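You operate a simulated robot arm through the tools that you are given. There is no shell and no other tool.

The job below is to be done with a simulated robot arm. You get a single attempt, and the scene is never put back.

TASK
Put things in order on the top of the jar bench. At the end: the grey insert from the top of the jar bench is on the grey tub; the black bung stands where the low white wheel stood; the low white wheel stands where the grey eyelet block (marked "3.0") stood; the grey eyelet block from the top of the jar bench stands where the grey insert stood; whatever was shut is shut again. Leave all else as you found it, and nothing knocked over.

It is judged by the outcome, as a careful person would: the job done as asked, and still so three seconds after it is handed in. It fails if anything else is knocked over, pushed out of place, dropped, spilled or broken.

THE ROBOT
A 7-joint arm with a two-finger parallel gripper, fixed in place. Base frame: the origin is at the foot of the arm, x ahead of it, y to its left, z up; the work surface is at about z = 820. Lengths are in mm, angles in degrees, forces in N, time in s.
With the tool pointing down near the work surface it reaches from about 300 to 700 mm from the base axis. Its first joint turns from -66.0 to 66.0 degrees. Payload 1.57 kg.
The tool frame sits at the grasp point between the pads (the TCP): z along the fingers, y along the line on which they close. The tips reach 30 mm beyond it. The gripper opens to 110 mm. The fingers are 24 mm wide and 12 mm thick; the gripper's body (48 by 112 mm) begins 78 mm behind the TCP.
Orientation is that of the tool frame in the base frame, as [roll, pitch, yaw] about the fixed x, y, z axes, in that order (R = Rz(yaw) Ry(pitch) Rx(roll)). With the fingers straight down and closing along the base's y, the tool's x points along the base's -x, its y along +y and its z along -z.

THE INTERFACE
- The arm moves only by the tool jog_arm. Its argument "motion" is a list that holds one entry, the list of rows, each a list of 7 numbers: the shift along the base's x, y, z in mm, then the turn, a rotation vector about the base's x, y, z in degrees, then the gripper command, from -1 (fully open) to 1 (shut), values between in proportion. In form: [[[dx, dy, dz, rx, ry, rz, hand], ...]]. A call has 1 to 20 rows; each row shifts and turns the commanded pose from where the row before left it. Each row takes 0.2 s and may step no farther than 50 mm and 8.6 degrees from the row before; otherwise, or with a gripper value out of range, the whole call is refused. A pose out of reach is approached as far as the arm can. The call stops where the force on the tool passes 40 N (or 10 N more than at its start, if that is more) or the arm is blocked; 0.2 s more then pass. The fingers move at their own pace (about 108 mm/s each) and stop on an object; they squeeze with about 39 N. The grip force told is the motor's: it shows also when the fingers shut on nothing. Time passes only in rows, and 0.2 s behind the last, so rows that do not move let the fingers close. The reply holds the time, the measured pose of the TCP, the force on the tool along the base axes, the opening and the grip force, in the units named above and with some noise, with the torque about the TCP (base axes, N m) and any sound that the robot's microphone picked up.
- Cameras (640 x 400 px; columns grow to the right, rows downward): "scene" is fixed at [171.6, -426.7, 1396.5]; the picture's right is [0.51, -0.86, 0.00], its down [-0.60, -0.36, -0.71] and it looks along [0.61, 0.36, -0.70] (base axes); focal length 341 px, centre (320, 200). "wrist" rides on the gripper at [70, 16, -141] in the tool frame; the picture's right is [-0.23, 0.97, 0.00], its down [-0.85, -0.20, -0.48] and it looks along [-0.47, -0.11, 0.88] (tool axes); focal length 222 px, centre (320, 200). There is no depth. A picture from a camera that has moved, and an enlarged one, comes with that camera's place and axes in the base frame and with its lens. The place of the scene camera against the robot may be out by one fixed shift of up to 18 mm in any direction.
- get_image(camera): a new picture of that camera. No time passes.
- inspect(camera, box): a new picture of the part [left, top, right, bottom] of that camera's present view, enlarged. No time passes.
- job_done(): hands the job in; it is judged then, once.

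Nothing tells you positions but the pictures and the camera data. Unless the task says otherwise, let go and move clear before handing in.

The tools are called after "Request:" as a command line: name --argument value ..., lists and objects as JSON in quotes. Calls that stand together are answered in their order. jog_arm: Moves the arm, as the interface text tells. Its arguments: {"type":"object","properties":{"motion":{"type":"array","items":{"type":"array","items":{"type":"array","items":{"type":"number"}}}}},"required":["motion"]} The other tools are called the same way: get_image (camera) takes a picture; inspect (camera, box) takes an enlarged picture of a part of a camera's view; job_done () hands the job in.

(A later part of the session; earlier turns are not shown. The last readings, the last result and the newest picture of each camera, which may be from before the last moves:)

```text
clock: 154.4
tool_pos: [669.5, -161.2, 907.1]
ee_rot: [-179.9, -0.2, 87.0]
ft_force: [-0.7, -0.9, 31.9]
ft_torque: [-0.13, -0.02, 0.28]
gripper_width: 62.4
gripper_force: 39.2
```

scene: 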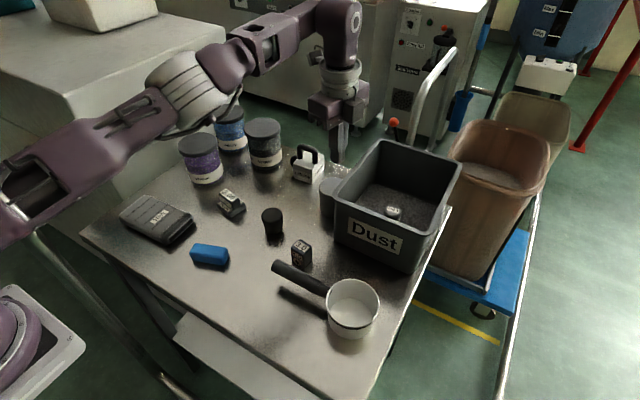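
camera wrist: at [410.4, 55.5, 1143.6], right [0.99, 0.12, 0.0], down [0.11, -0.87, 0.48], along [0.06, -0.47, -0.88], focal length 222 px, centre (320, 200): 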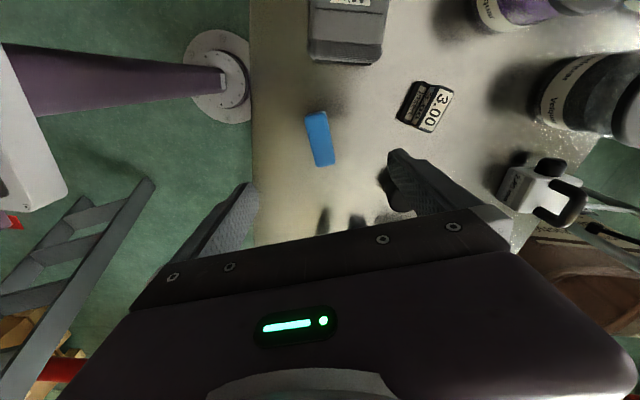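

The cap only slips on the bench in both directions; it's sealed. I'll release it. The bin didn't budge at 54 N, so it's a fixture, and its "LOW" knob might be a handle of a cover inside it; I'll check that next.

Request:
jog_arm --motion '[[[0, 0, 1.5, 0, 0, 3, 1], [0, 0, 0.5, 0, 0, 0, 1], [0, 0, 0, 0, 0, 0, 0.5], [0, 0, 0, 0, 0, 0, 0], [0, 0, 0, 0, 0, 0, -0.6], [0, 0, 20, 0, 0, 0, -0.6], [0, 0, 30, 0, 0, 0, -0.6], [-10, 0, 35, 0, 0, 0, -0.6], [-25, 0, 30, 0, 0, 0, -0.6], [-30, 0, 20, 0, 0, 8.5, -0.6], [-30, -10, 0, 0, 0, 8.5, -0.6], [-10, -20, 0, 0, 0, 8.5, -0.6], [0, -25, 0, 0, 0, 8.5, -0.6], [0, -25, 0, 0, 0, 8.5, -0.6], [0, 0, 0, 0, 0, 8.5, -0.6], [0, 0, 0, 0, 0, 8.5, -0.6], [0, 0, 0, 0, 0, 6, -0.6]]]'

Request:
inspect --camera "scene" --box '[300, 150, 360, 220]'

Request:
get_image --camera "wrist"

```text
clock: 158.0
tool_pos: [564.7, -241.2, 1044.0]
ee_rot: [-179.9, -0.1, 155.7]
ft_force: [-0.8, 0.5, 0.3]
ft_torque: [0.01, -0.01, 0.01]
gripper_width: 88.0
gripper_force: 0.2
```

```text
5.71 times, centred on (330, 185) of scene
camera zoom: at [171.6, -426.7, 1396.5], right [0.51, -0.86, 0.0], down [-0.6, -0.36, -0.71], along [0.61, 0.36, -0.7], focal length 1948 px, centre (263, 286)
```

zoom: 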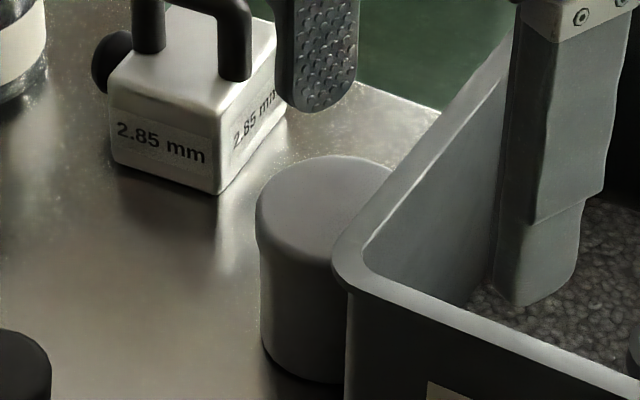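

```text
taken
camera wrist: at [508.1, -196.6, 1185.9], right [0.61, 0.79, 0.0], down [0.7, -0.53, 0.48], along [0.38, -0.29, -0.88], focal length 222 px, centre (320, 200)
```

wrist: 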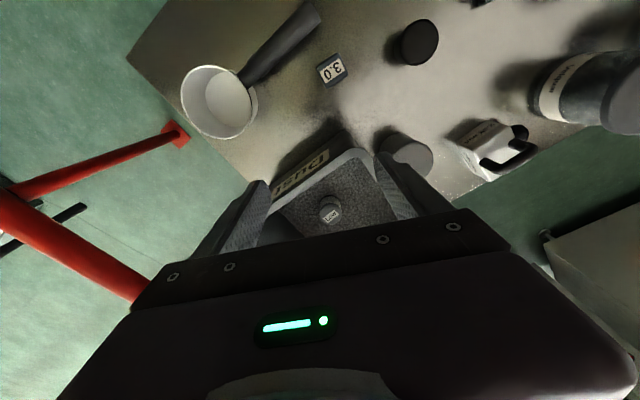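

Request:
jog_arm --motion '[[[10, -4, -10, -2.47, -5.47, 0, -0.27], [10, -4, -10, -2.47, -5.47, 0, -0.27], [10, -4, -10, -2.47, -5.47, 0, -0.27], [25, -13, -20, 0, 0, 0, -0.27], [20, -14, -30, 0, 0, 0, -0.27], [17, -15, -25, 0, 0, 0, -0.27], [0, 0, 0, 0, 0, 0, -0.27]]]'

Request:
get_image --camera "wrist"

Request:
inspect --camera "scene" --box '[330, 120, 460, 240]'

```text
clock: 159.6
tool_pos: [657.6, -294.9, 936.9]
ee_rot: [-180.0, 17.9, 155.4]
ft_force: [-0.4, -0.2, -0.5]
ft_torque: [-0.01, 0.02, 0.01]
gripper_width: 70.1
gripper_force: 0.0
```

```text
taken
camera wrist: at [564.1, -234.6, 1051.5], right [0.6, 0.8, 0.07], down [0.52, -0.46, 0.72], along [0.6, -0.4, -0.69], focal length 222 px, centre (320, 200)
```

wrist: 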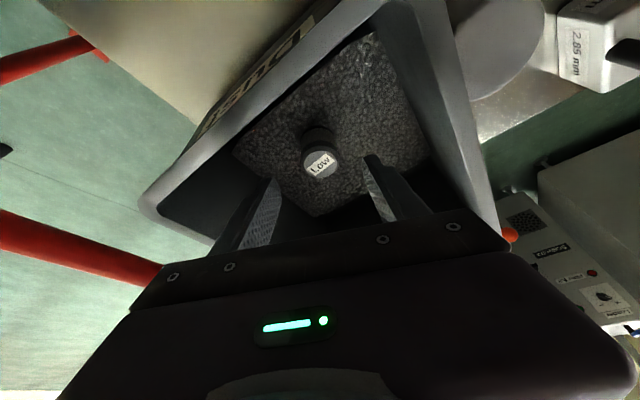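

```text
3.33 times, centred on (395, 180) of scene
camera zoom: at [171.6, -426.7, 1396.5], right [0.51, -0.86, 0.0], down [-0.6, -0.36, -0.71], along [0.61, 0.36, -0.7], focal length 1136 px, centre (70, 267)
```

zoom: 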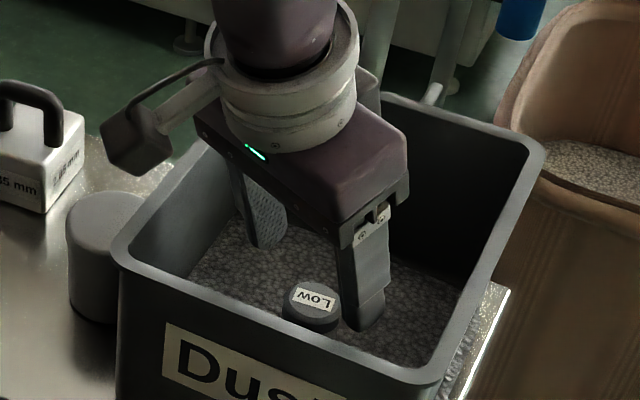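

Request:
jog_arm --motion '[[[0, 0, -12, 0, 0, 0, -0.27], [0, 0, -10, 0, 0, 0, -0.27], [0, 0, -8, 0, 0, 0, -0.27], [0, 0, 0, 0, 0, 0, 0.2], [0, 0, 0, 0, 0, 0, 1], [0, 0, 0, 0, 0, 0, 1]]]'

Request:
inspect --camera "wrist" --box '[250, 90, 400, 230]'

Request:
inspect --camera "scene" --box '[330, 120, 460, 240]'

```text
clock: 161.0
tool_pos: [655.2, -294.7, 908.5]
ee_rot: [179.9, 17.9, 155.5]
ft_force: [0.7, 0.2, 0.0]
ft_torque: [0.0, 0.0, 0.02]
gripper_width: 34.5
gripper_force: 39.1
```

```text
2.86 times, centred on (325, 160) of wrist
camera zoom: at [562.2, -233.5, 1022.0], right [0.6, 0.8, 0.07], down [0.52, -0.46, 0.72], along [0.6, -0.39, -0.69], focal length 635 px, centre (306, 314)
```

zoom: 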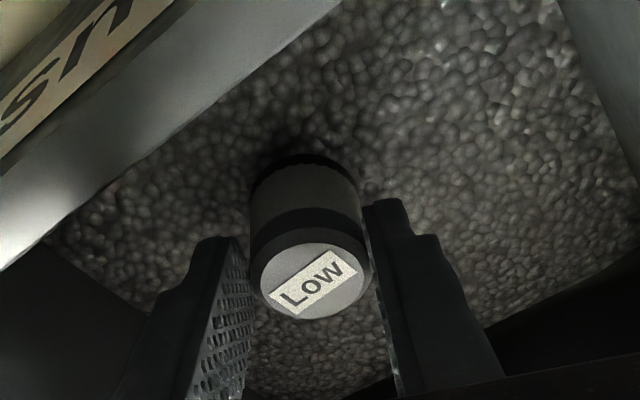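

```text
3.33 times, centred on (395, 180) of scene
camera zoom: at [171.6, -426.7, 1396.5], right [0.51, -0.86, 0.0], down [-0.6, -0.36, -0.71], along [0.61, 0.36, -0.7], focal length 1136 px, centre (70, 267)
```

zoom: 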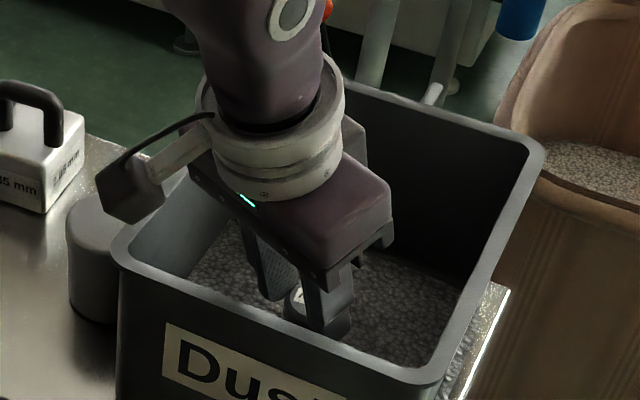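

Request:
jog_arm --motion '[[[0, 0, 2, 0, 0, 0, 1], [0, 0, 2, 0, 0, 0, 1], [0, 0, 3, 0, 0, 0, 1]]]'

Request:
inspect --camera "wrist" --box '[250, 90, 400, 230]'

```text
clock: 161.8
tool_pos: [656.0, -293.9, 915.5]
ee_rot: [179.9, 17.7, 155.5]
ft_force: [0.4, 0.5, -1.6]
ft_torque: [0.01, 0.02, -0.03]
gripper_width: 34.5
gripper_force: 39.7
```

```text
2.86 times, centred on (325, 160) of wrist
camera zoom: at [563.1, -233.3, 1029.0], right [0.6, 0.8, 0.07], down [0.52, -0.46, 0.72], along [0.6, -0.39, -0.69], focal length 635 px, centre (306, 314)
```

zoom: 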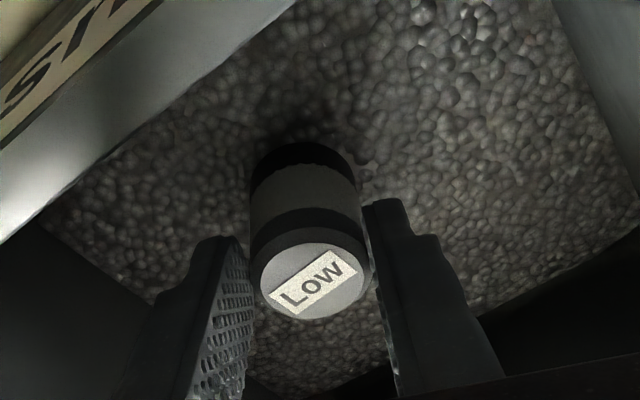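

The LOW piece lifts freely and was partly sunk in the dust, so the dust isn't solid. I'll raise it further to see its whole shape.

Request:
jog_arm --motion '[[[0, 0, 5, 0, 0, 0, 1], [0, 0, 8, 0, 0, 0, 1], [-2, 0, 10, 0, 0, 0, 1], [-4, 2, 15, 0, 0, 0, 1], [-6, 3, 15, 0, 0, 0, 1]]]'

Request:
inspect --camera "wrist" --box '[250, 60, 400, 230]'

Request:
inspect --camera "scene" --box '[330, 120, 460, 240]'

```text
clock: 163.0
tool_pos: [644.1, -289.4, 968.9]
ee_rot: [-179.9, 17.8, 155.5]
ft_force: [0.3, -0.1, -0.3]
ft_torque: [-0.02, 0.0, -0.02]
gripper_width: 34.1
gripper_force: 39.3
```

```text
2.35 times, centred on (325, 145) of wrist
camera zoom: at [550.9, -228.0, 1081.7], right [0.6, 0.8, 0.07], down [0.52, -0.46, 0.72], along [0.6, -0.4, -0.69], focal length 523 px, centre (308, 329)
```

zoom: 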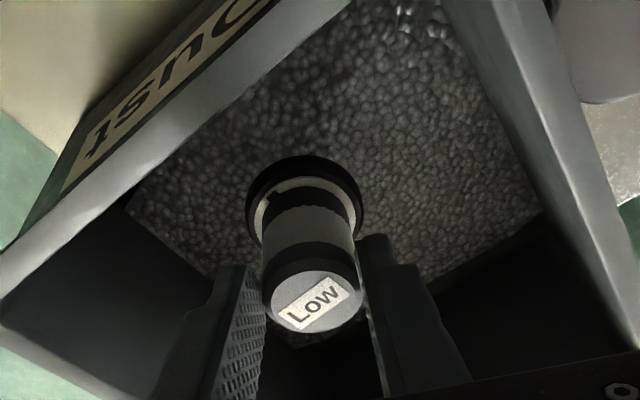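

```text
3.33 times, centred on (395, 180) of scene
camera zoom: at [171.6, -426.7, 1396.5], right [0.51, -0.86, 0.0], down [-0.6, -0.36, -0.71], along [0.61, 0.36, -0.7], focal length 1136 px, centre (70, 267)
```

zoom: 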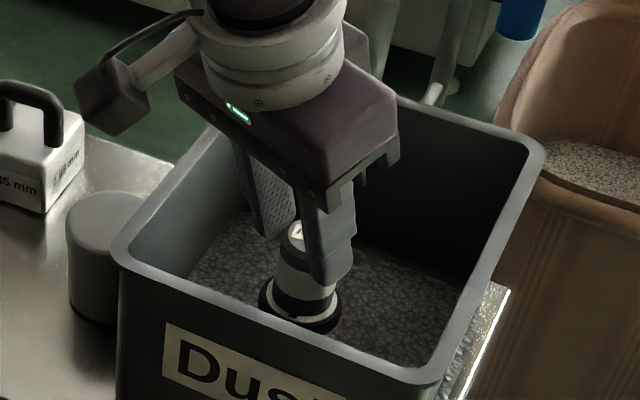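

There's much more to it: below the knob is a wide disc with a white ring and black rim. I'll zoom in.

Request:
inspect --camera "scene" --box '[370, 178, 410, 212]'

Request:
inspect --camera "wrist" --box '[285, 110, 355, 210]'

Request:
jog_arm --motion '[[[-8, 4, 15, 0, 0, 0, 1], [-10, 4, 15, 0, 0, 0, 1], [-10, 5, 15, 0, 0, 0, 1]]]'

Request:
inspect --camera "scene" --box '[360, 150, 420, 220]'

Request:
inspect --camera "wrist" --box '[270, 90, 370, 220]'

```text
11.76 times, centred on (390, 195) of scene
camera zoom: at [171.6, -426.7, 1396.5], right [0.51, -0.86, 0.0], down [-0.6, -0.36, -0.71], along [0.61, 0.36, -0.7], focal length 4011 px, centre (-504, 259)
```

zoom: 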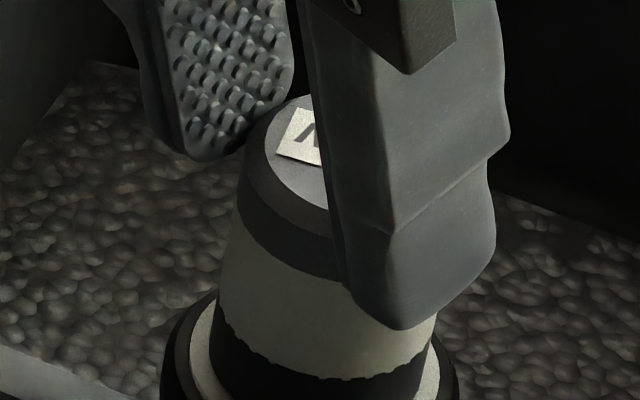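

```text
4.00 times, centred on (320, 160) of wrist
camera zoom: at [550.9, -228.0, 1081.7], right [0.6, 0.8, 0.07], down [0.52, -0.46, 0.72], along [0.6, -0.4, -0.69], focal length 888 px, centre (320, 360)
```

zoom: 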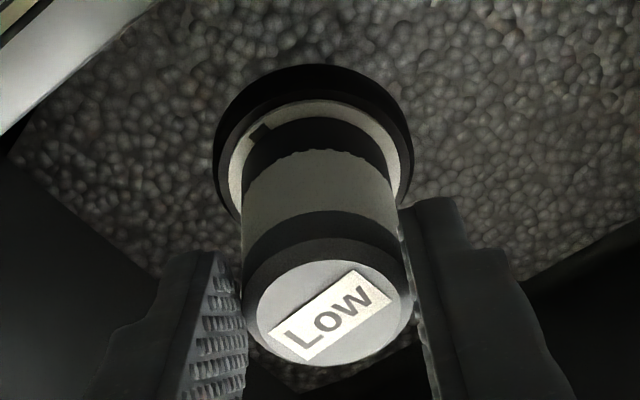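

```text
clock: 163.8
tool_pos: [615.7, -278.7, 1012.4]
ee_rot: [179.9, 17.9, 155.5]
ft_force: [0.0, 0.4, -1.3]
ft_torque: [-0.02, -0.02, -0.01]
gripper_width: 34.5
gripper_force: 39.2
```

```text
5.71 times, centred on (390, 185) of scene
camera zoom: at [171.6, -426.7, 1396.5], right [0.51, -0.86, 0.0], down [-0.6, -0.36, -0.71], along [0.61, 0.36, -0.7], focal length 1948 px, centre (-80, 286)
```

zoom: 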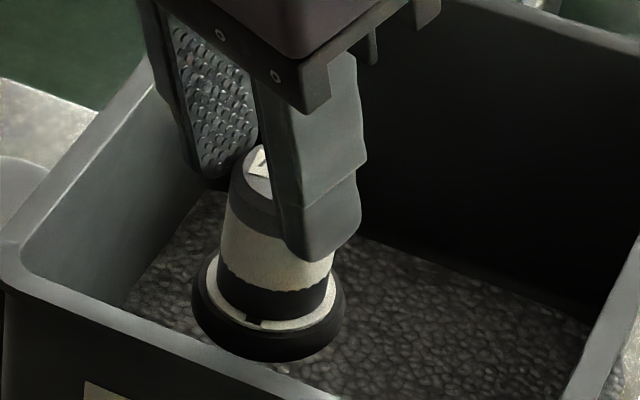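

```text
3.08 times, centred on (320, 155) of wrist
camera zoom: at [522.4, -216.9, 1125.6], right [0.6, 0.8, 0.07], down [0.52, -0.46, 0.72], along [0.6, -0.39, -0.69], focal length 684 px, centre (320, 338)
```

zoom: 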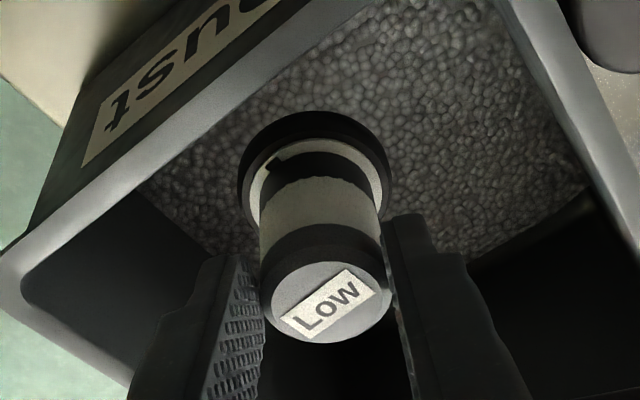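

The LOW piece is a loose stemmed marker with a wide base. I'll put it straight back by reversing the moves exactly.

Request:
jog_arm --motion '[[[10, -5, -15, 0, 0, 0, 1], [10, -4, -15, 0, 0, 0, 1], [8, -4, -15, 0, 0, 0, 1], [6, -3, -15, 0, 0, 0, 1], [4, -2, -15, 0, 0, 0, 1], [2, 0, -10, 0, 0, 0, 1], [0, 0, -8, 0, 0, 0, 1], [0, 0, -5, 0, 0, 0, 1], [0, 0, -3, 0, 0, 0, 1], [0, 0, -2, 0, 0, 0, 1]]]'

Request:
inspect --camera "wrist" --box '[250, 90, 400, 230]'

```text
clock: 166.0
tool_pos: [658.1, -293.7, 911.6]
ee_rot: [179.9, 17.9, 155.5]
ft_force: [-0.3, 0.3, -1.3]
ft_torque: [0.02, 0.01, 0.01]
gripper_width: 34.4
gripper_force: 39.0
```

```text
2.86 times, centred on (325, 160) of wrist
camera zoom: at [563.2, -234.0, 1024.7], right [0.6, 0.8, 0.07], down [0.52, -0.46, 0.72], along [0.6, -0.39, -0.69], focal length 635 px, centre (306, 314)
```

zoom: 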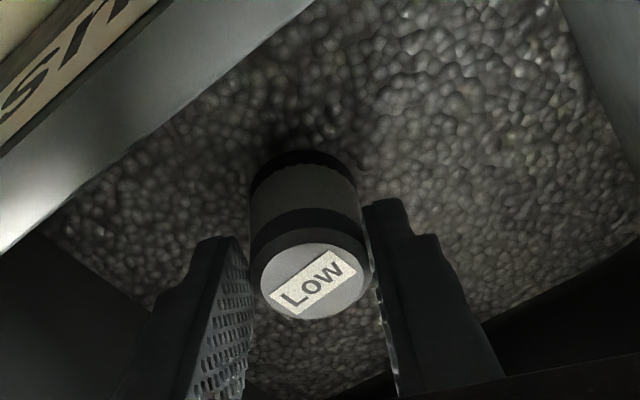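

On reflection its label "LOW", the white ring and the wheel-like rim hidden in the dust match "the low white wheel" very well. I'll lift it out again into the light for a proper look.

Request:
jog_arm --motion '[[[0, 0, 7, 0, 0, 0, 1], [0, 0, 10, 0, 0, 0, 1], [-2, 0, 15, 0, 0, 0, 1], [-8, 4, 20, 0, 0, 0, 1], [-14, 7, 25, 0, 0, 0, 1], [-18, 8, 25, 0, 0, 0, 1], [-22, 10, 25, 0, 0, 0, 1], [-30, 13, 20, 0, 0, 0, 1], [-35, 15, 0, 0, 0, 0, 1], [-35, 25, 0, 0, 0, 0, 1], [-20, 35, 0, 0, 0, 0, 1], [0, 30, 0, 0, 0, 0, 1]]]'

Request:
get_image --camera "scene"

Request:
get_image --camera "wrist"

```text
clock: 168.6
tool_pos: [471.6, -147.5, 1057.9]
ee_rot: [179.9, 17.9, 155.5]
ft_force: [0.7, -0.1, -0.2]
ft_torque: [0.02, 0.0, 0.04]
gripper_width: 34.4
gripper_force: 38.9
```

```text
taken
```

scene: 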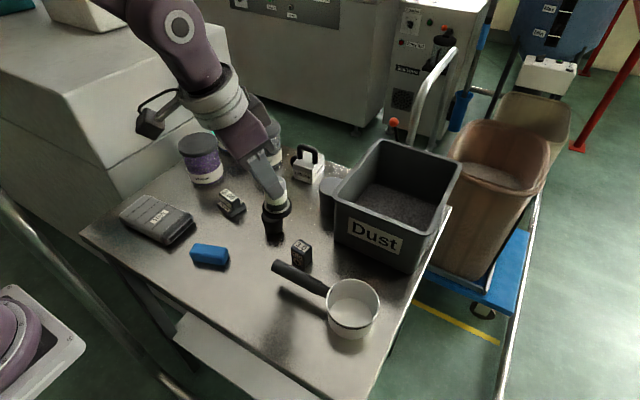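

```text
taken
camera wrist: at [378.2, -85.7, 1171.1], right [0.6, 0.8, 0.07], down [0.52, -0.46, 0.72], along [0.6, -0.4, -0.69], focal length 222 px, centre (320, 200)
```

wrist: 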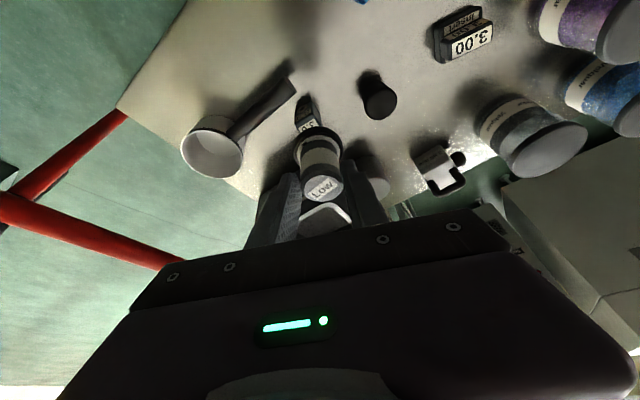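

Request:
inspect --camera "scene" --box '[246, 170, 306, 230]'

Request:
inspect --camera "wrist" --box '[280, 110, 360, 210]'

Request:
inspect --camera "scene" --box '[370, 180, 430, 230]'

```text
6.67 times, centred on (276, 200) of scene
camera zoom: at [171.6, -426.7, 1396.5], right [0.51, -0.86, 0.0], down [-0.6, -0.36, -0.71], along [0.61, 0.36, -0.7], focal length 2273 px, centre (613, 200)
```

zoom: 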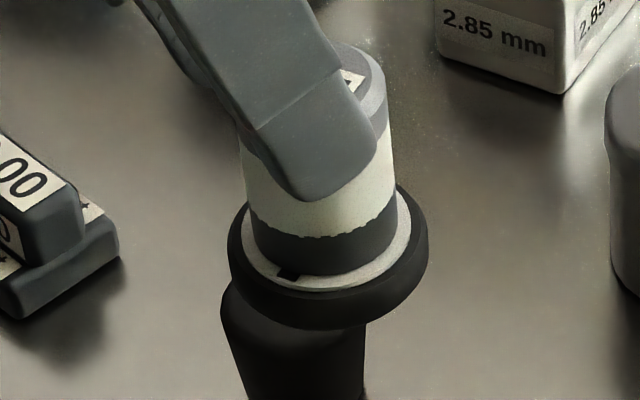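

```text
4.00 times, centred on (320, 160) of wrist
camera zoom: at [378.2, -85.7, 1171.1], right [0.6, 0.8, 0.07], down [0.52, -0.46, 0.72], along [0.6, -0.4, -0.69], focal length 888 px, centre (320, 360)
```

zoom: 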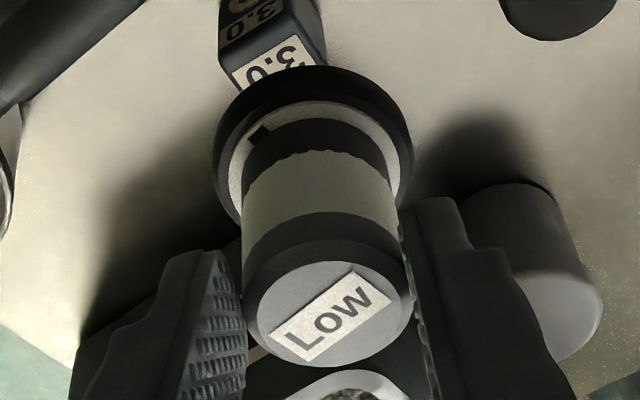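

```text
8.00 times, centred on (400, 205) of scene
camera zoom: at [171.6, -426.7, 1396.5], right [0.51, -0.86, 0.0], down [-0.6, -0.36, -0.71], along [0.61, 0.36, -0.7], focal length 2728 px, centre (-320, 160)
```

zoom: 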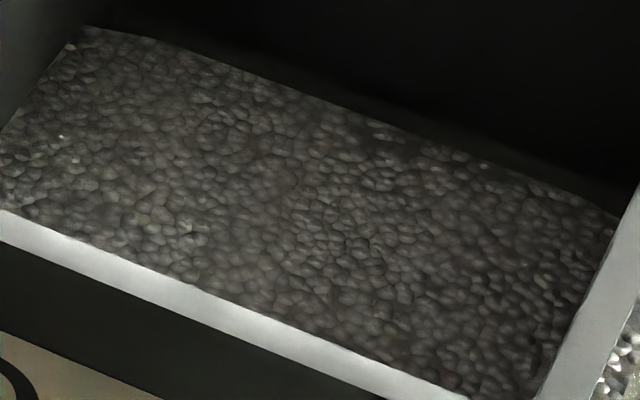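

In the light it is a stemmed piece with a white graduated sleeve, a white ring and a black rim. Before deciding what it is, I'll stand it on a clear patch of bench so I can see it from all sides and also check the dust below it.

Request:
jog_arm --motion '[[[-5, 35, 0, 0, 0, 0, 1], [-5, 36, 0, 0, 0, 0, 1], [0, 0, -40, 0, 0, 0, 1], [0, 0, -40, 0, 0, 0, 1], [0, 0, -40, 0, 0, 0, 1], [0, 0, -20, 0, 0, 0, 1], [0, 0, -6, 0, 0, 0, 1]]]'

Request:
inspect --camera "scene" --box '[200, 190, 300, 270]'

```text
clock: 170.2
tool_pos: [464.9, -76.4, 910.9]
ee_rot: [179.9, 17.9, 155.3]
ft_force: [0.7, 0.1, -1.0]
ft_torque: [0.01, -0.01, 0.02]
gripper_width: 34.0
gripper_force: 39.0
```

```text
5.00 times, centred on (250, 230) of scene
camera zoom: at [171.6, -426.7, 1396.5], right [0.51, -0.86, 0.0], down [-0.6, -0.36, -0.71], along [0.61, 0.36, -0.7], focal length 1705 px, centre (670, 50)
```

zoom: 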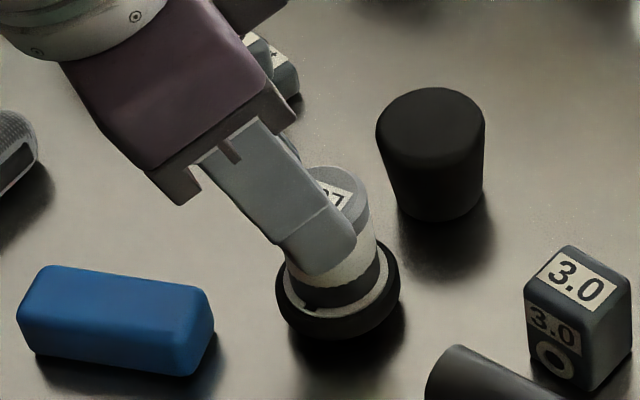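

Request:
jog_arm --motion '[[[0, 0, -2, 0, 0, 0, 1], [0, 0, -2, 0, 0, 0, 1], [0, 0, -1, 0, 0, 0, 1]]]'

Request:
jog_arm --motion '[[[0, 0, -1, 0, 0, 0, 1], [0, 0, -1, 0, 0, 0, 1]]]'

```text
clock: 171.0
tool_pos: [463.8, -76.3, 906.9]
ee_rot: [180.0, 17.9, 155.6]
ft_force: [0.1, -0.6, -1.0]
ft_torque: [0.02, 0.02, 0.01]
gripper_width: 34.5
gripper_force: 39.0
```

```text
clock: 171.6
tool_pos: [463.0, -76.2, 903.7]
ee_rot: [-179.9, 17.9, 155.5]
ft_force: [0.2, -0.1, -1.1]
ft_torque: [-0.02, 0.0, -0.02]
gripper_width: 34.4
gripper_force: 38.5
```

Request:
jog_arm --motion '[[[0, 0, -1.5, 0, 0, 0, 1], [0, 0, -1, 0, 0, 0, 1]]]'

Request:
jog_arm --motion '[[[0, 0, -1, 0, 0, 0, 1], [0, 0, -1, 0, 0, 0, 1]]]'

Request:
inspect --camera "scene" --box '[230, 210, 290, 260]'

```text
clock: 172.2
tool_pos: [462.8, -75.4, 903.5]
ee_rot: [179.9, 18.1, 155.4]
ft_force: [-5.4, 6.1, 31.4]
ft_torque: [0.13, -0.02, -0.03]
gripper_width: 34.3
gripper_force: 39.1
```

```text
clock: 172.8
tool_pos: [462.1, -75.8, 900.5]
ee_rot: [180.0, 18.1, 155.4]
ft_force: [-0.5, 3.8, 32.9]
ft_torque: [-0.12, -0.55, 0.0]
gripper_width: 34.2
gripper_force: 39.4
```

```text
8.00 times, centred on (260, 235) of scene
camera zoom: at [171.1, -426.5, 1396.7], right [0.51, -0.86, 0.0], down [-0.6, -0.36, -0.71], along [0.61, 0.36, -0.7], focal length 2728 px, centre (800, -80)
```

zoom: 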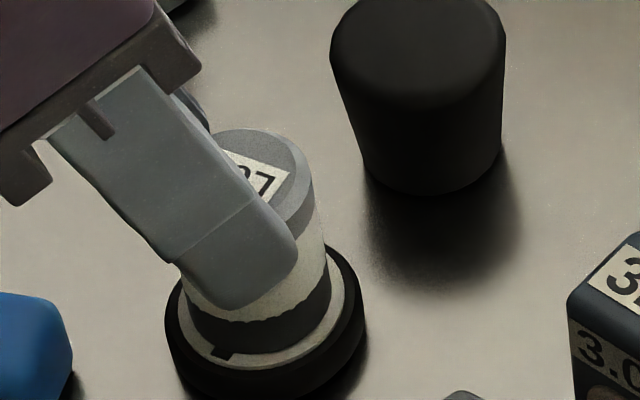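

Request:
jog_arm --motion '[[[0, 0, 1.5, 0, 0, 0, 1], [0, 0, 0, 0, 0, 0, 0.5], [0, 0, 0, 0, 0, 0, 0], [0, 0, 0, 0, 0, 0, -0.6], [-8, 4, 30, 0, 0, 0, -0.6], [-10, 5, 35, 0, 0, 0, -0.6], [-10, 5, 35, 2.47, 5.47, 0, -0.6], [-10, 5, 30, 2.47, 5.47, 0, -0.6], [-10, 5, 20, 2.47, 5.47, 0, -0.6]]]'

Request:
get_image --camera "scene"

Request:
inspect --camera "scene" --box '[226, 200, 296, 264]'

Request:
get_image --camera "wrist"

```text
clock: 174.8
tool_pos: [411.6, -52.9, 1049.4]
ee_rot: [-179.9, -0.2, 155.6]
ft_force: [0.0, -0.4, 0.3]
ft_torque: [0.0, -0.06, -0.01]
gripper_width: 88.0
gripper_force: 0.2
```

```text
taken
```

scene: 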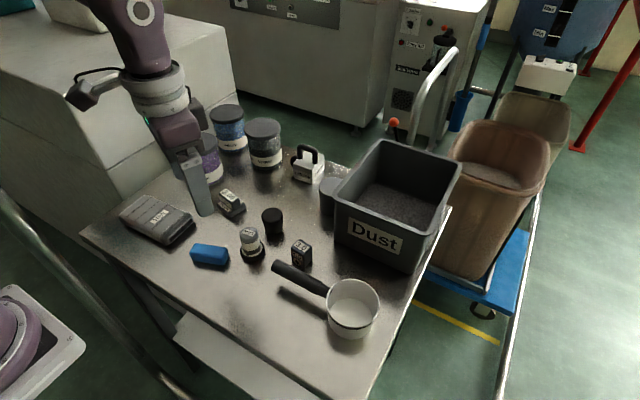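

```text
6.25 times, centred on (261, 232) of scene
camera zoom: at [171.6, -426.7, 1396.5], right [0.51, -0.86, 0.0], down [-0.6, -0.36, -0.71], along [0.61, 0.36, -0.7], focal length 2131 px, centre (689, 0)
```

zoom: 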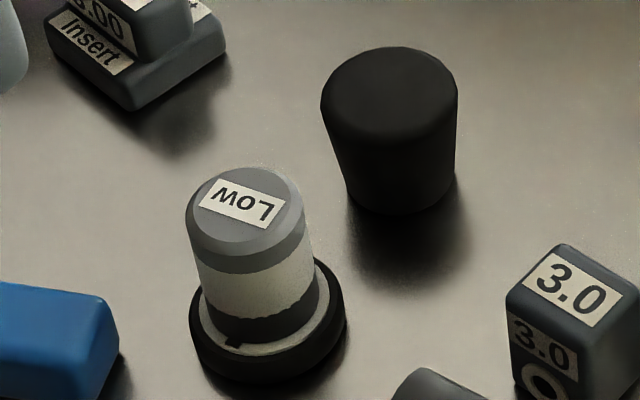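

```text
taken
camera wrist: at [356.1, -6.7, 1191.3], right [0.61, 0.79, 0.0], down [0.7, -0.54, 0.48], along [0.38, -0.29, -0.88], focal length 222 px, centre (320, 200)
```

wrist: 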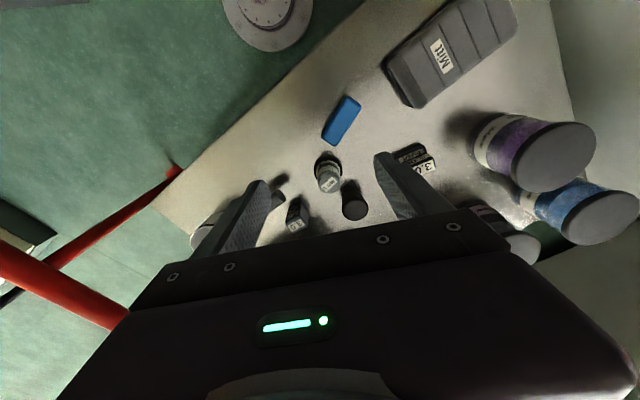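

The LOW piece is 68 mm tall, so it's hardly "low". But it shows that fill material is not solid here, so the opaque jar contents could hide things and jar lids may be screwed on. The purple jar has a label that reveals rotation, so I'll test unscrewing its lid.

Request:
jog_arm --motion '[[[20, 25, 0, 0, 0, 0, -1], [30, 35, 0, 0, 0, 0, -1], [30, 35, 0, 0, 0, 0, -1], [30, 35, 0, 0, 0, 0, -1], [30, 35, 0, 0, 0, 0, -1], [30, 35, -10, 0, 0, 0, -1], [18.5, 23, -20, 0, 0, -5.6, -1], [0, 0, -20, 0, 0, 0, -1]]]'

Request:
inspect --camera "wrist" --box '[220, 80, 420, 240]'

```text
clock: 176.6
tool_pos: [603.1, 167.1, 1002.0]
ee_rot: [-180.0, -0.2, 149.9]
ft_force: [-0.3, 0.0, 0.2]
ft_torque: [0.01, 0.0, -0.05]
gripper_width: 109.7
gripper_force: 0.0
```

```text
2.50 times, centred on (320, 160) of wrist
camera zoom: at [551.1, 216.8, 1144.5], right [0.68, 0.73, 0.0], down [0.64, -0.6, 0.48], along [0.35, -0.33, -0.88], focal length 555 px, centre (320, 300)
```

zoom: 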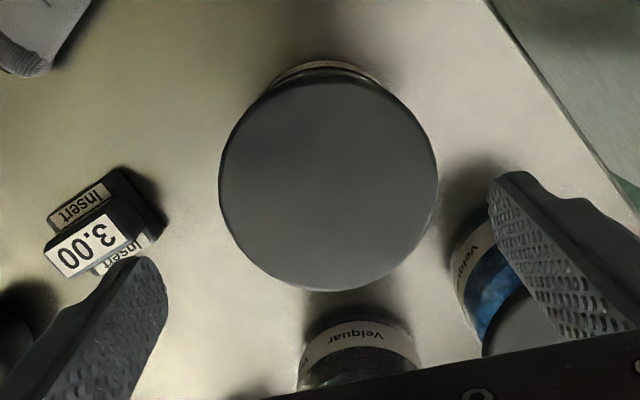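

Request:
jog_arm --motion '[[[-2.5, 4, -20, 0, 0, 0, -1], [0, 0, -20, 0, 0, 0, -1], [0, 0, -15, 0, 0, 0, -1], [0, 0, -6, 0, 0, 0, -0.8], [0, 0, 0, 0, 0, 0, 0], [0, 0, 0, 0, 0, 0, 1], [0, 0, 0, 0, 0, 0, 1]]]'

Request:
jog_arm --motion '[[[0, 0, -1.2, 0, 0, 0, 1], [0, 0, -0.6, 0, 0, 0, 1]]]'

Request:
inspect --camera "scene" --box '[150, 100, 250, 200]'

```text
clock: 178.2
tool_pos: [601.1, 175.0, 941.2]
ee_rot: [-179.9, -0.1, 149.8]
ft_force: [1.1, -0.8, -0.1]
ft_torque: [0.09, -0.08, -0.02]
gripper_width: 88.5
gripper_force: 39.3
```

```text
clock: 178.8
tool_pos: [601.2, 175.3, 939.2]
ee_rot: [179.9, 0.1, 149.9]
ft_force: [-1.7, -6.6, 24.6]
ft_torque: [-0.17, 0.42, -0.01]
gripper_width: 88.9
gripper_force: 38.5
```

```text
4.00 times, centred on (200, 150) of scene
camera zoom: at [171.1, -427.0, 1396.5], right [0.51, -0.86, 0.0], down [-0.6, -0.36, -0.71], along [0.61, 0.36, -0.7], focal length 1364 px, centre (800, 400)
```

zoom: 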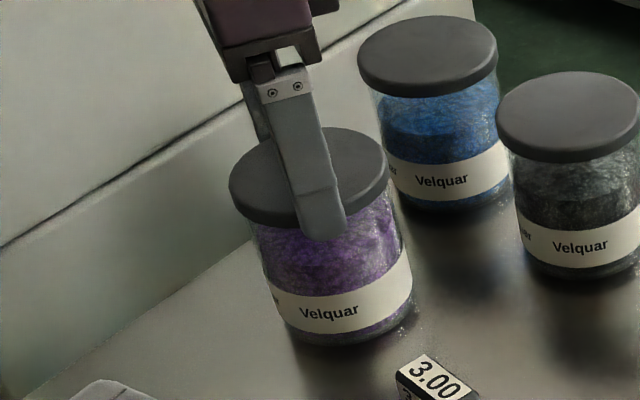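

Request:
jog_arm --motion '[[[0, 0, 0, 0, 0, 5, 1], [0, 0, 0, 0, 0, 5, 1], [0, 0, 0, 0, 0, 5, 1], [0, 0, 0, 0, 0, 5, 1]]]'

Request:
inspect --camera "scene" --box '[150, 100, 250, 200]'

```text
clock: 179.8
tool_pos: [600.9, 174.3, 939.2]
ee_rot: [-179.9, 0.0, 170.1]
ft_force: [0.0, -1.7, 24.6]
ft_torque: [-0.11, -0.29, -0.45]
gripper_width: 88.4
gripper_force: 39.0
```

```text
4.00 times, centred on (200, 150) of scene
camera zoom: at [171.2, -426.8, 1396.5], right [0.51, -0.86, 0.0], down [-0.6, -0.36, -0.71], along [0.61, 0.36, -0.7], focal length 1364 px, centre (800, 400)
```

zoom: 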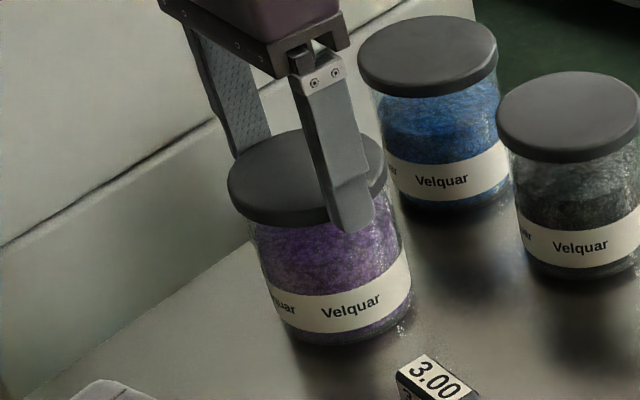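

The label turned with the lid: the jar is one sealed piece too. I'll turn it back by the same angle and let go.

Request:
jog_arm --motion '[[[0, 0, 0, 0, 0, -5, 1], [0, 0, 0, 0, 0, -5, 1], [0, 0, 0, 0, 0, -5, 1], [0, 0, 0, 0, 0, -5, 1], [0, 0, 1.5, 0, 0, 0, 1], [0, 0, 0, 0, 0, 0, 0.4], [0, 0, 0, 0, 0, 0, -0.5], [0, 0, 0, 0, 0, 0, -1], [0, 0, 20, 0, 0, 0, -1], [0, 0, 40, 0, 0, 0, -1]]]'

Request:
inspect --camera "scene" --box '[150, 90, 250, 200]'

```text
clock: 182.0
tool_pos: [600.4, 173.7, 1001.5]
ee_rot: [-180.0, -0.2, 149.9]
ft_force: [0.3, -0.5, 0.4]
ft_torque: [0.0, -0.04, 0.02]
gripper_width: 109.9
gripper_force: 0.0
```

```text
3.64 times, centred on (200, 145) of scene
camera zoom: at [171.6, -426.7, 1396.5], right [0.51, -0.86, 0.0], down [-0.6, -0.36, -0.71], along [0.61, 0.36, -0.7], focal length 1240 px, centre (756, 400)
```

zoom: 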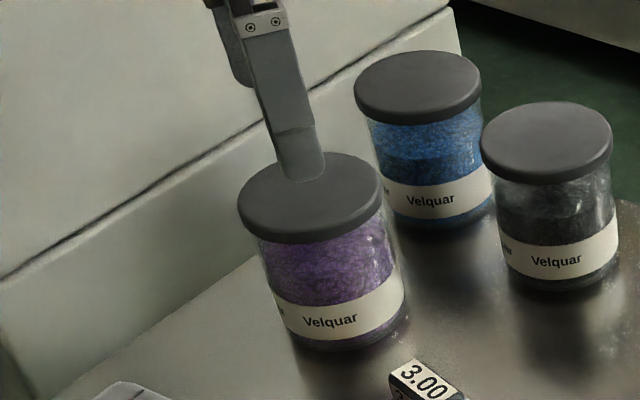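

The jar is exactly as before. Now that the LOW piece stands in the open, let me study it at high zoom.

Request:
inspect --camera "scene" --box '[236, 222, 268, 266]'

Request:
inspect --camera "scene" --box '[236, 244, 268, 266]'

```text
9.09 times, centred on (252, 244) of scene
camera zoom: at [171.6, -426.7, 1396.5], right [0.51, -0.86, 0.0], down [-0.6, -0.36, -0.71], along [0.61, 0.36, -0.7], focal length 3100 px, centre (938, -200)
```

zoom: 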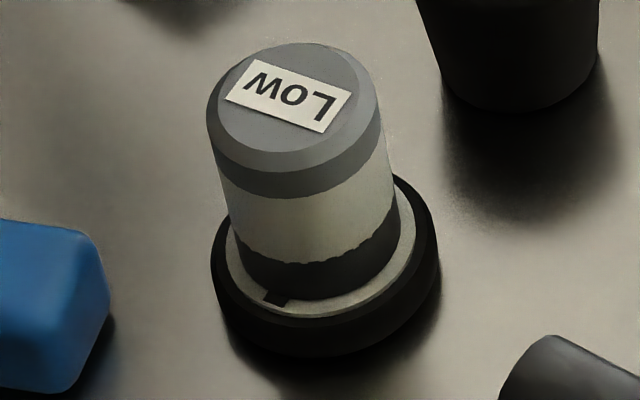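

```text
16.00 times, centred on (252, 255) of scene
camera zoom: at [171.6, -426.7, 1396.5], right [0.51, -0.86, 0.0], down [-0.6, -0.36, -0.71], along [0.61, 0.36, -0.7], focal length 5455 px, centre (1408, -680)
```

zoom: 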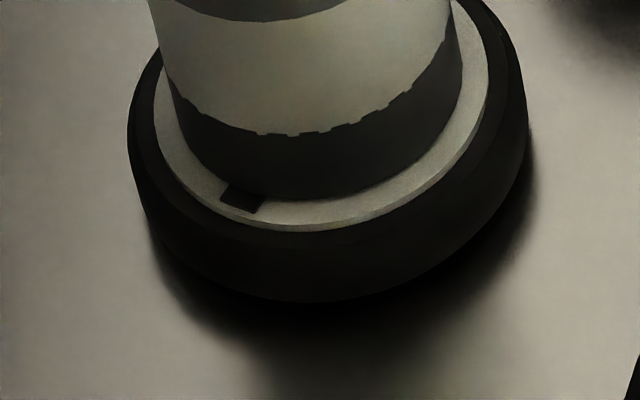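

I've ruled out everything else: the LOW piece, found sunk in the dust bin, is the only white, wheel-rimmed object, and its label says "low". I'll treat it as the low white wheel. Its old spot is about (664.5, -298) in the bin. Next I go over to measure the bung, eyelet and insert positions.

Request:
jog_arm --motion '[[[-20, -40, 10, 0, 0, 0, -1], [-20, -40, 10, 0, 0, 0, -1], [-20, -40, 10, 0, 0, 0, -1], [-20, -40, 0, 0, 0, 5.6, -1], [-10, -40, 0, 0, 0, 0, -1], [0, -30, 0, 0, 0, 0, -1], [0, 0, 0, 0, 0, 0, -1]]]'

Request:
get_image --camera "wrist"

Request:
inspect --camera "wrist" --box '[260, 100, 420, 220]'

```text
clock: 183.6
tool_pos: [510.5, -56.7, 1030.9]
ee_rot: [-179.8, -0.1, 155.6]
ft_force: [0.1, 0.1, -0.3]
ft_torque: [0.0, -0.02, -0.01]
gripper_width: 109.8
gripper_force: 0.1
```

```text
taken
camera wrist: at [454.1, -13.1, 1172.9], right [0.61, 0.79, 0.0], down [0.7, -0.54, 0.48], along [0.38, -0.29, -0.88], focal length 222 px, centre (320, 200)
```

wrist: 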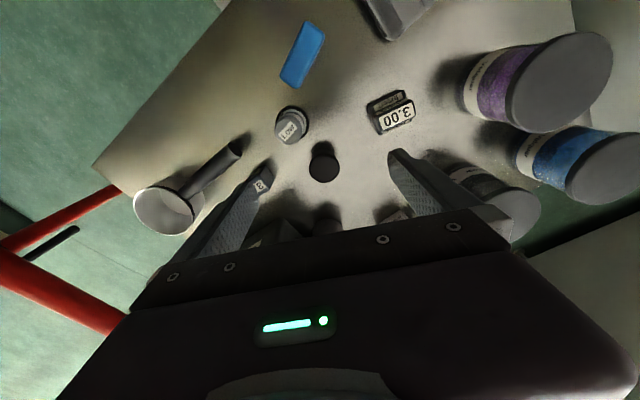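

```text
3.33 times, centred on (340, 160) of wrist
camera zoom: at [454.1, -13.1, 1172.9], right [0.61, 0.79, 0.0], down [0.7, -0.54, 0.48], along [0.38, -0.29, -0.88], focal length 740 px, centre (253, 333)
```

zoom: 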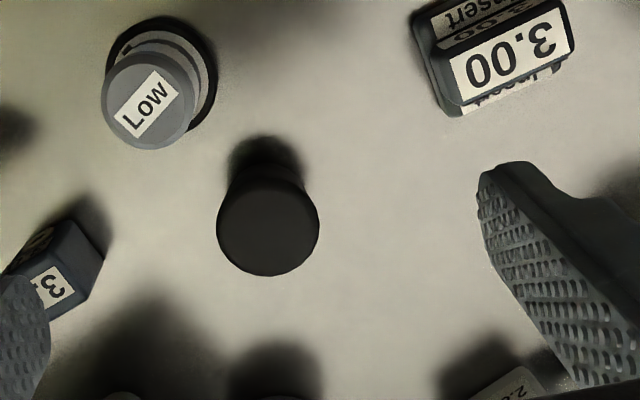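

I measured the bung at (551, -79.5), and the LOW wheel stands at (475, -79.5). I'll grip the bung with the same tilt I used in the bin, so that it will stand upright there.

Request:
jog_arm --motion '[[[10, -6, -20, -2.47, -5.47, 0, -0.2], [10, -6, -20, -2.47, -5.47, 0, -0.2], [13, -7.5, -20, -2.47, -5.47, 0, -0.2], [0, 0, -25, 0, 0, 0, -0.2], [0, 0, -25, 0, 0, 0, -0.2], [0, 0, -15, 0, 0, 0, -0.2]]]'

Request:
get_image --camera "wrist"

Request:
inspect --camera "scene" --box '[220, 160, 320, 250]'

```text
clock: 185.0
tool_pos: [547.5, -75.6, 905.8]
ee_rot: [-180.0, 17.8, 155.6]
ft_force: [-0.3, -0.6, 0.0]
ft_torque: [0.02, -0.01, -0.03]
gripper_width: 65.9
gripper_force: 0.0
```

```text
taken
camera wrist: at [453.3, -14.6, 1019.1], right [0.6, 0.8, 0.07], down [0.52, -0.46, 0.72], along [0.6, -0.4, -0.69], focal length 222 px, centre (320, 200)
```

wrist: 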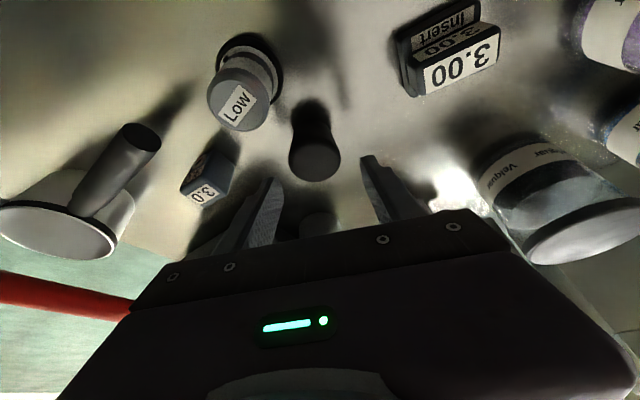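

```text
4.44 times, centred on (270, 205) of scene
camera zoom: at [171.6, -426.7, 1396.5], right [0.51, -0.86, 0.0], down [-0.6, -0.36, -0.71], along [0.61, 0.36, -0.7], focal length 1515 px, centre (542, 178)
```

zoom: 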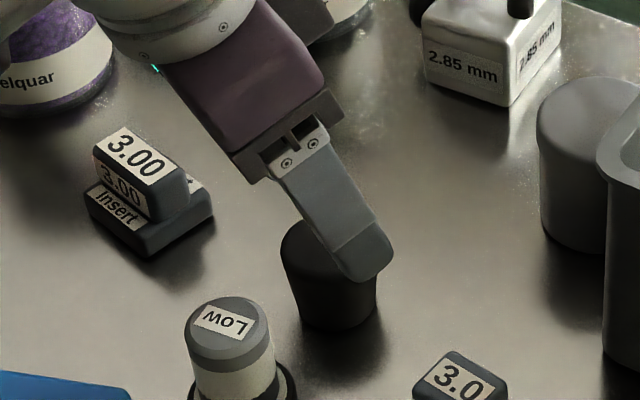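

Request:
inspect --camera "wrist" --box '[270, 90, 370, 190]'

```text
4.00 times, centred on (320, 140) of wrist
camera zoom: at [453.3, -14.6, 1019.1], right [0.6, 0.8, 0.07], down [0.52, -0.46, 0.72], along [0.6, -0.4, -0.69], focal length 888 px, centre (320, 440)
```

zoom: 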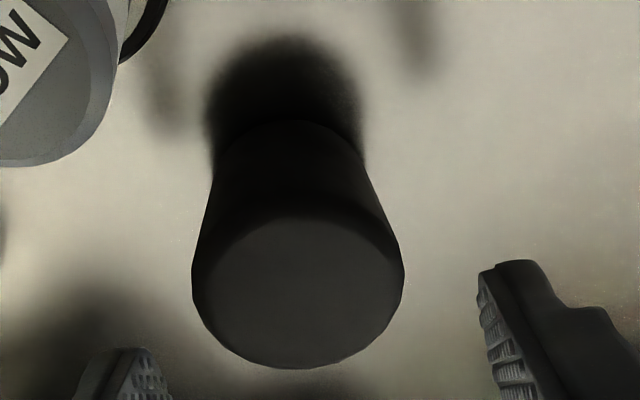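

Request:
jog_arm --motion '[[[-4.8, -0.8, -10, 0, 0, 0, -0.2], [0, 0, -12.5, 0, 0, 0, -0.2], [0, 0, 0, 0, 0, 0, -0.1], [0, 0, 0, 0, 0, 0, 0.3], [0, 0, 0, 0, 0, 0, 1], [0, 0, 0, 0, 0, 0, 1]]]'

Request:
inspect --camera "scene" --box '[230, 170, 310, 250]'

Request:
inspect --camera "wrist" --box '[260, 90, 380, 210]'

```text
clock: 186.4
tool_pos: [540.7, -75.6, 881.7]
ee_rot: [-180.0, 17.9, 155.5]
ft_force: [0.6, 0.1, 0.4]
ft_torque: [-0.02, 0.0, 0.0]
gripper_width: 44.8
gripper_force: 38.6
```

```text
5.00 times, centred on (270, 210) of scene
camera zoom: at [171.6, -426.7, 1396.5], right [0.51, -0.86, 0.0], down [-0.6, -0.36, -0.71], along [0.61, 0.36, -0.7], focal length 1705 px, centre (570, 150)
```

zoom: 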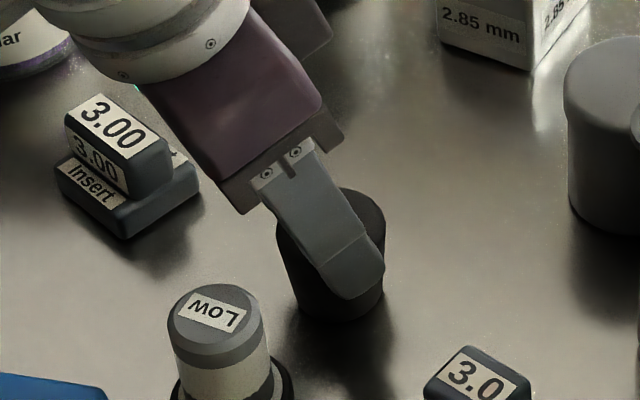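

```text
3.33 times, centred on (320, 150) of wrist
camera zoom: at [447.1, -15.1, 996.2], right [0.6, 0.8, 0.07], down [0.52, -0.46, 0.72], along [0.6, -0.39, -0.69], focal length 740 px, centre (320, 367)
```

zoom: 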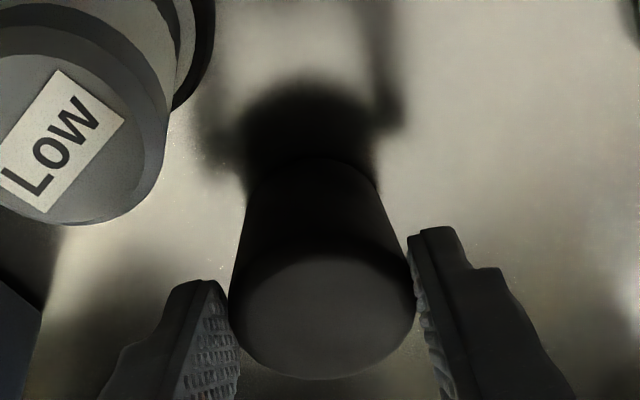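

The bung is held at 44.8 mm. I'll carry it over the bin wall and lower it towards the wheel's old spot.

Request:
jog_arm --motion '[[[0, 0, 35, 0, 0, 0, 1], [0, 0, 35, 0, 0, 0, 1], [0, 0, 35, 0, 0, 0, 1], [0, 0, 35, 0, 0, 0, 1], [5, -40, 6, 0, 0, 0, 1], [5, -40, 6, 0, 0, 0, 1], [10, -40, 0, 0, 0, 0, 1], [15, -35, 0, 0, 0, 0, 1], [15, -31, 0, 0, 0, 0, 1], [25, -15, -10, 0, 0, 0, 1], [14, -7, -22, 0, 0, 0, 1], [15, -6, -25, 0, 0, 0, 1], [10, -4, -30, 0, 0, 0, 1]]]'

Request:
inspect --camera "scene" --box '[330, 120, 460, 240]'

Request:
inspect --camera "wrist" --box '[250, 90, 400, 230]'

```text
clock: 189.2
tool_pos: [650.3, -295.2, 949.8]
ee_rot: [180.0, 17.9, 155.5]
ft_force: [-0.4, -0.1, -0.6]
ft_torque: [-0.02, -0.01, -0.01]
gripper_width: 45.0
gripper_force: 38.6
```

```text
3.33 times, centred on (395, 180) of scene
camera zoom: at [171.6, -426.7, 1396.5], right [0.51, -0.86, 0.0], down [-0.6, -0.36, -0.71], along [0.61, 0.36, -0.7], focal length 1136 px, centre (70, 267)
```

zoom: 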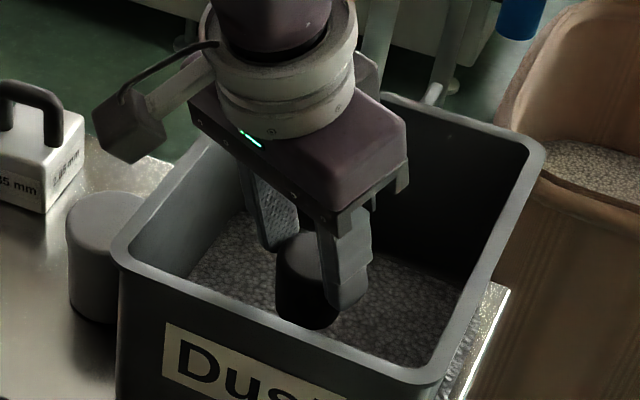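

```text
2.86 times, centred on (325, 160) of wrist
camera zoom: at [557.2, -234.0, 1064.0], right [0.6, 0.8, 0.07], down [0.52, -0.46, 0.72], along [0.6, -0.39, -0.69], focal length 635 px, centre (306, 314)
```

zoom: 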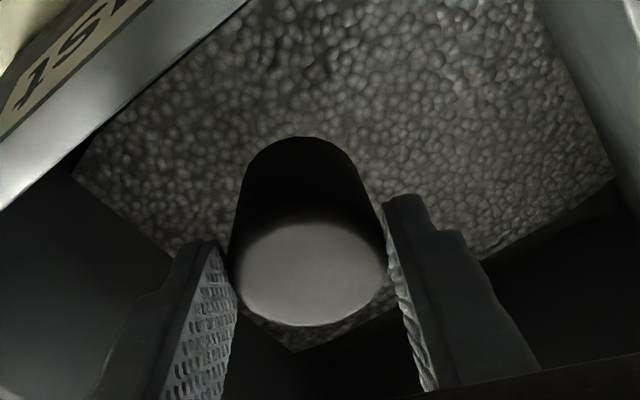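

Request:
jog_arm --motion '[[[0, 0, 0, 0, 0, 0, 1]]]'

Request:
jog_arm --motion '[[[0, 0, 0, 0, 0, 0, 1]]]'

Request:
jog_arm --motion '[[[0, 0, 0, 0, 0, 0, 1]]]'

```text
clock: 189.6
tool_pos: [649.9, -294.2, 950.4]
ee_rot: [-179.9, 17.9, 155.6]
ft_force: [0.1, 0.1, -0.4]
ft_torque: [-0.03, 0.02, -0.01]
gripper_width: 44.8
gripper_force: 39.8
```

```text
clock: 190.0
tool_pos: [649.7, -295.5, 950.5]
ee_rot: [-180.0, 17.9, 155.4]
ft_force: [-0.2, -0.1, -0.7]
ft_torque: [0.01, -0.03, 0.04]
gripper_width: 45.0
gripper_force: 38.8
```

```text
clock: 190.4
tool_pos: [649.6, -294.8, 950.9]
ee_rot: [-180.0, 17.9, 155.5]
ft_force: [0.1, 0.4, -0.7]
ft_torque: [0.0, 0.02, -0.01]
gripper_width: 45.1
gripper_force: 38.8
```

Request:
jog_arm --motion '[[[5, 0.6, -20, 0, 0, 0, 1], [0, 0, -20, 0, 0, 0, 1], [0, 0, -14, 0, 0, 0, 1], [0, 0, -4, 0, 0, 0, 1], [0, 0, 0, 0, 0, 0, 1]]]'

Request:
jog_arm --motion '[[[0, 0, -1.5, 0, 0, 0, 1], [0, 0, -1.5, 0, 0, 0, 1], [0, 0, 0, 0, 0, 0, 1]]]'

```text
clock: 191.6
tool_pos: [656.7, -294.0, 890.2]
ee_rot: [-179.9, 17.9, 155.5]
ft_force: [0.0, 0.0, -0.8]
ft_torque: [-0.02, -0.02, 0.0]
gripper_width: 44.8
gripper_force: 38.6
```

```text
clock: 192.4
tool_pos: [656.3, -293.2, 887.9]
ee_rot: [-179.9, 17.9, 155.5]
ft_force: [-3.4, 2.0, 5.8]
ft_torque: [0.11, 0.15, 0.02]
gripper_width: 44.8
gripper_force: 39.0
```

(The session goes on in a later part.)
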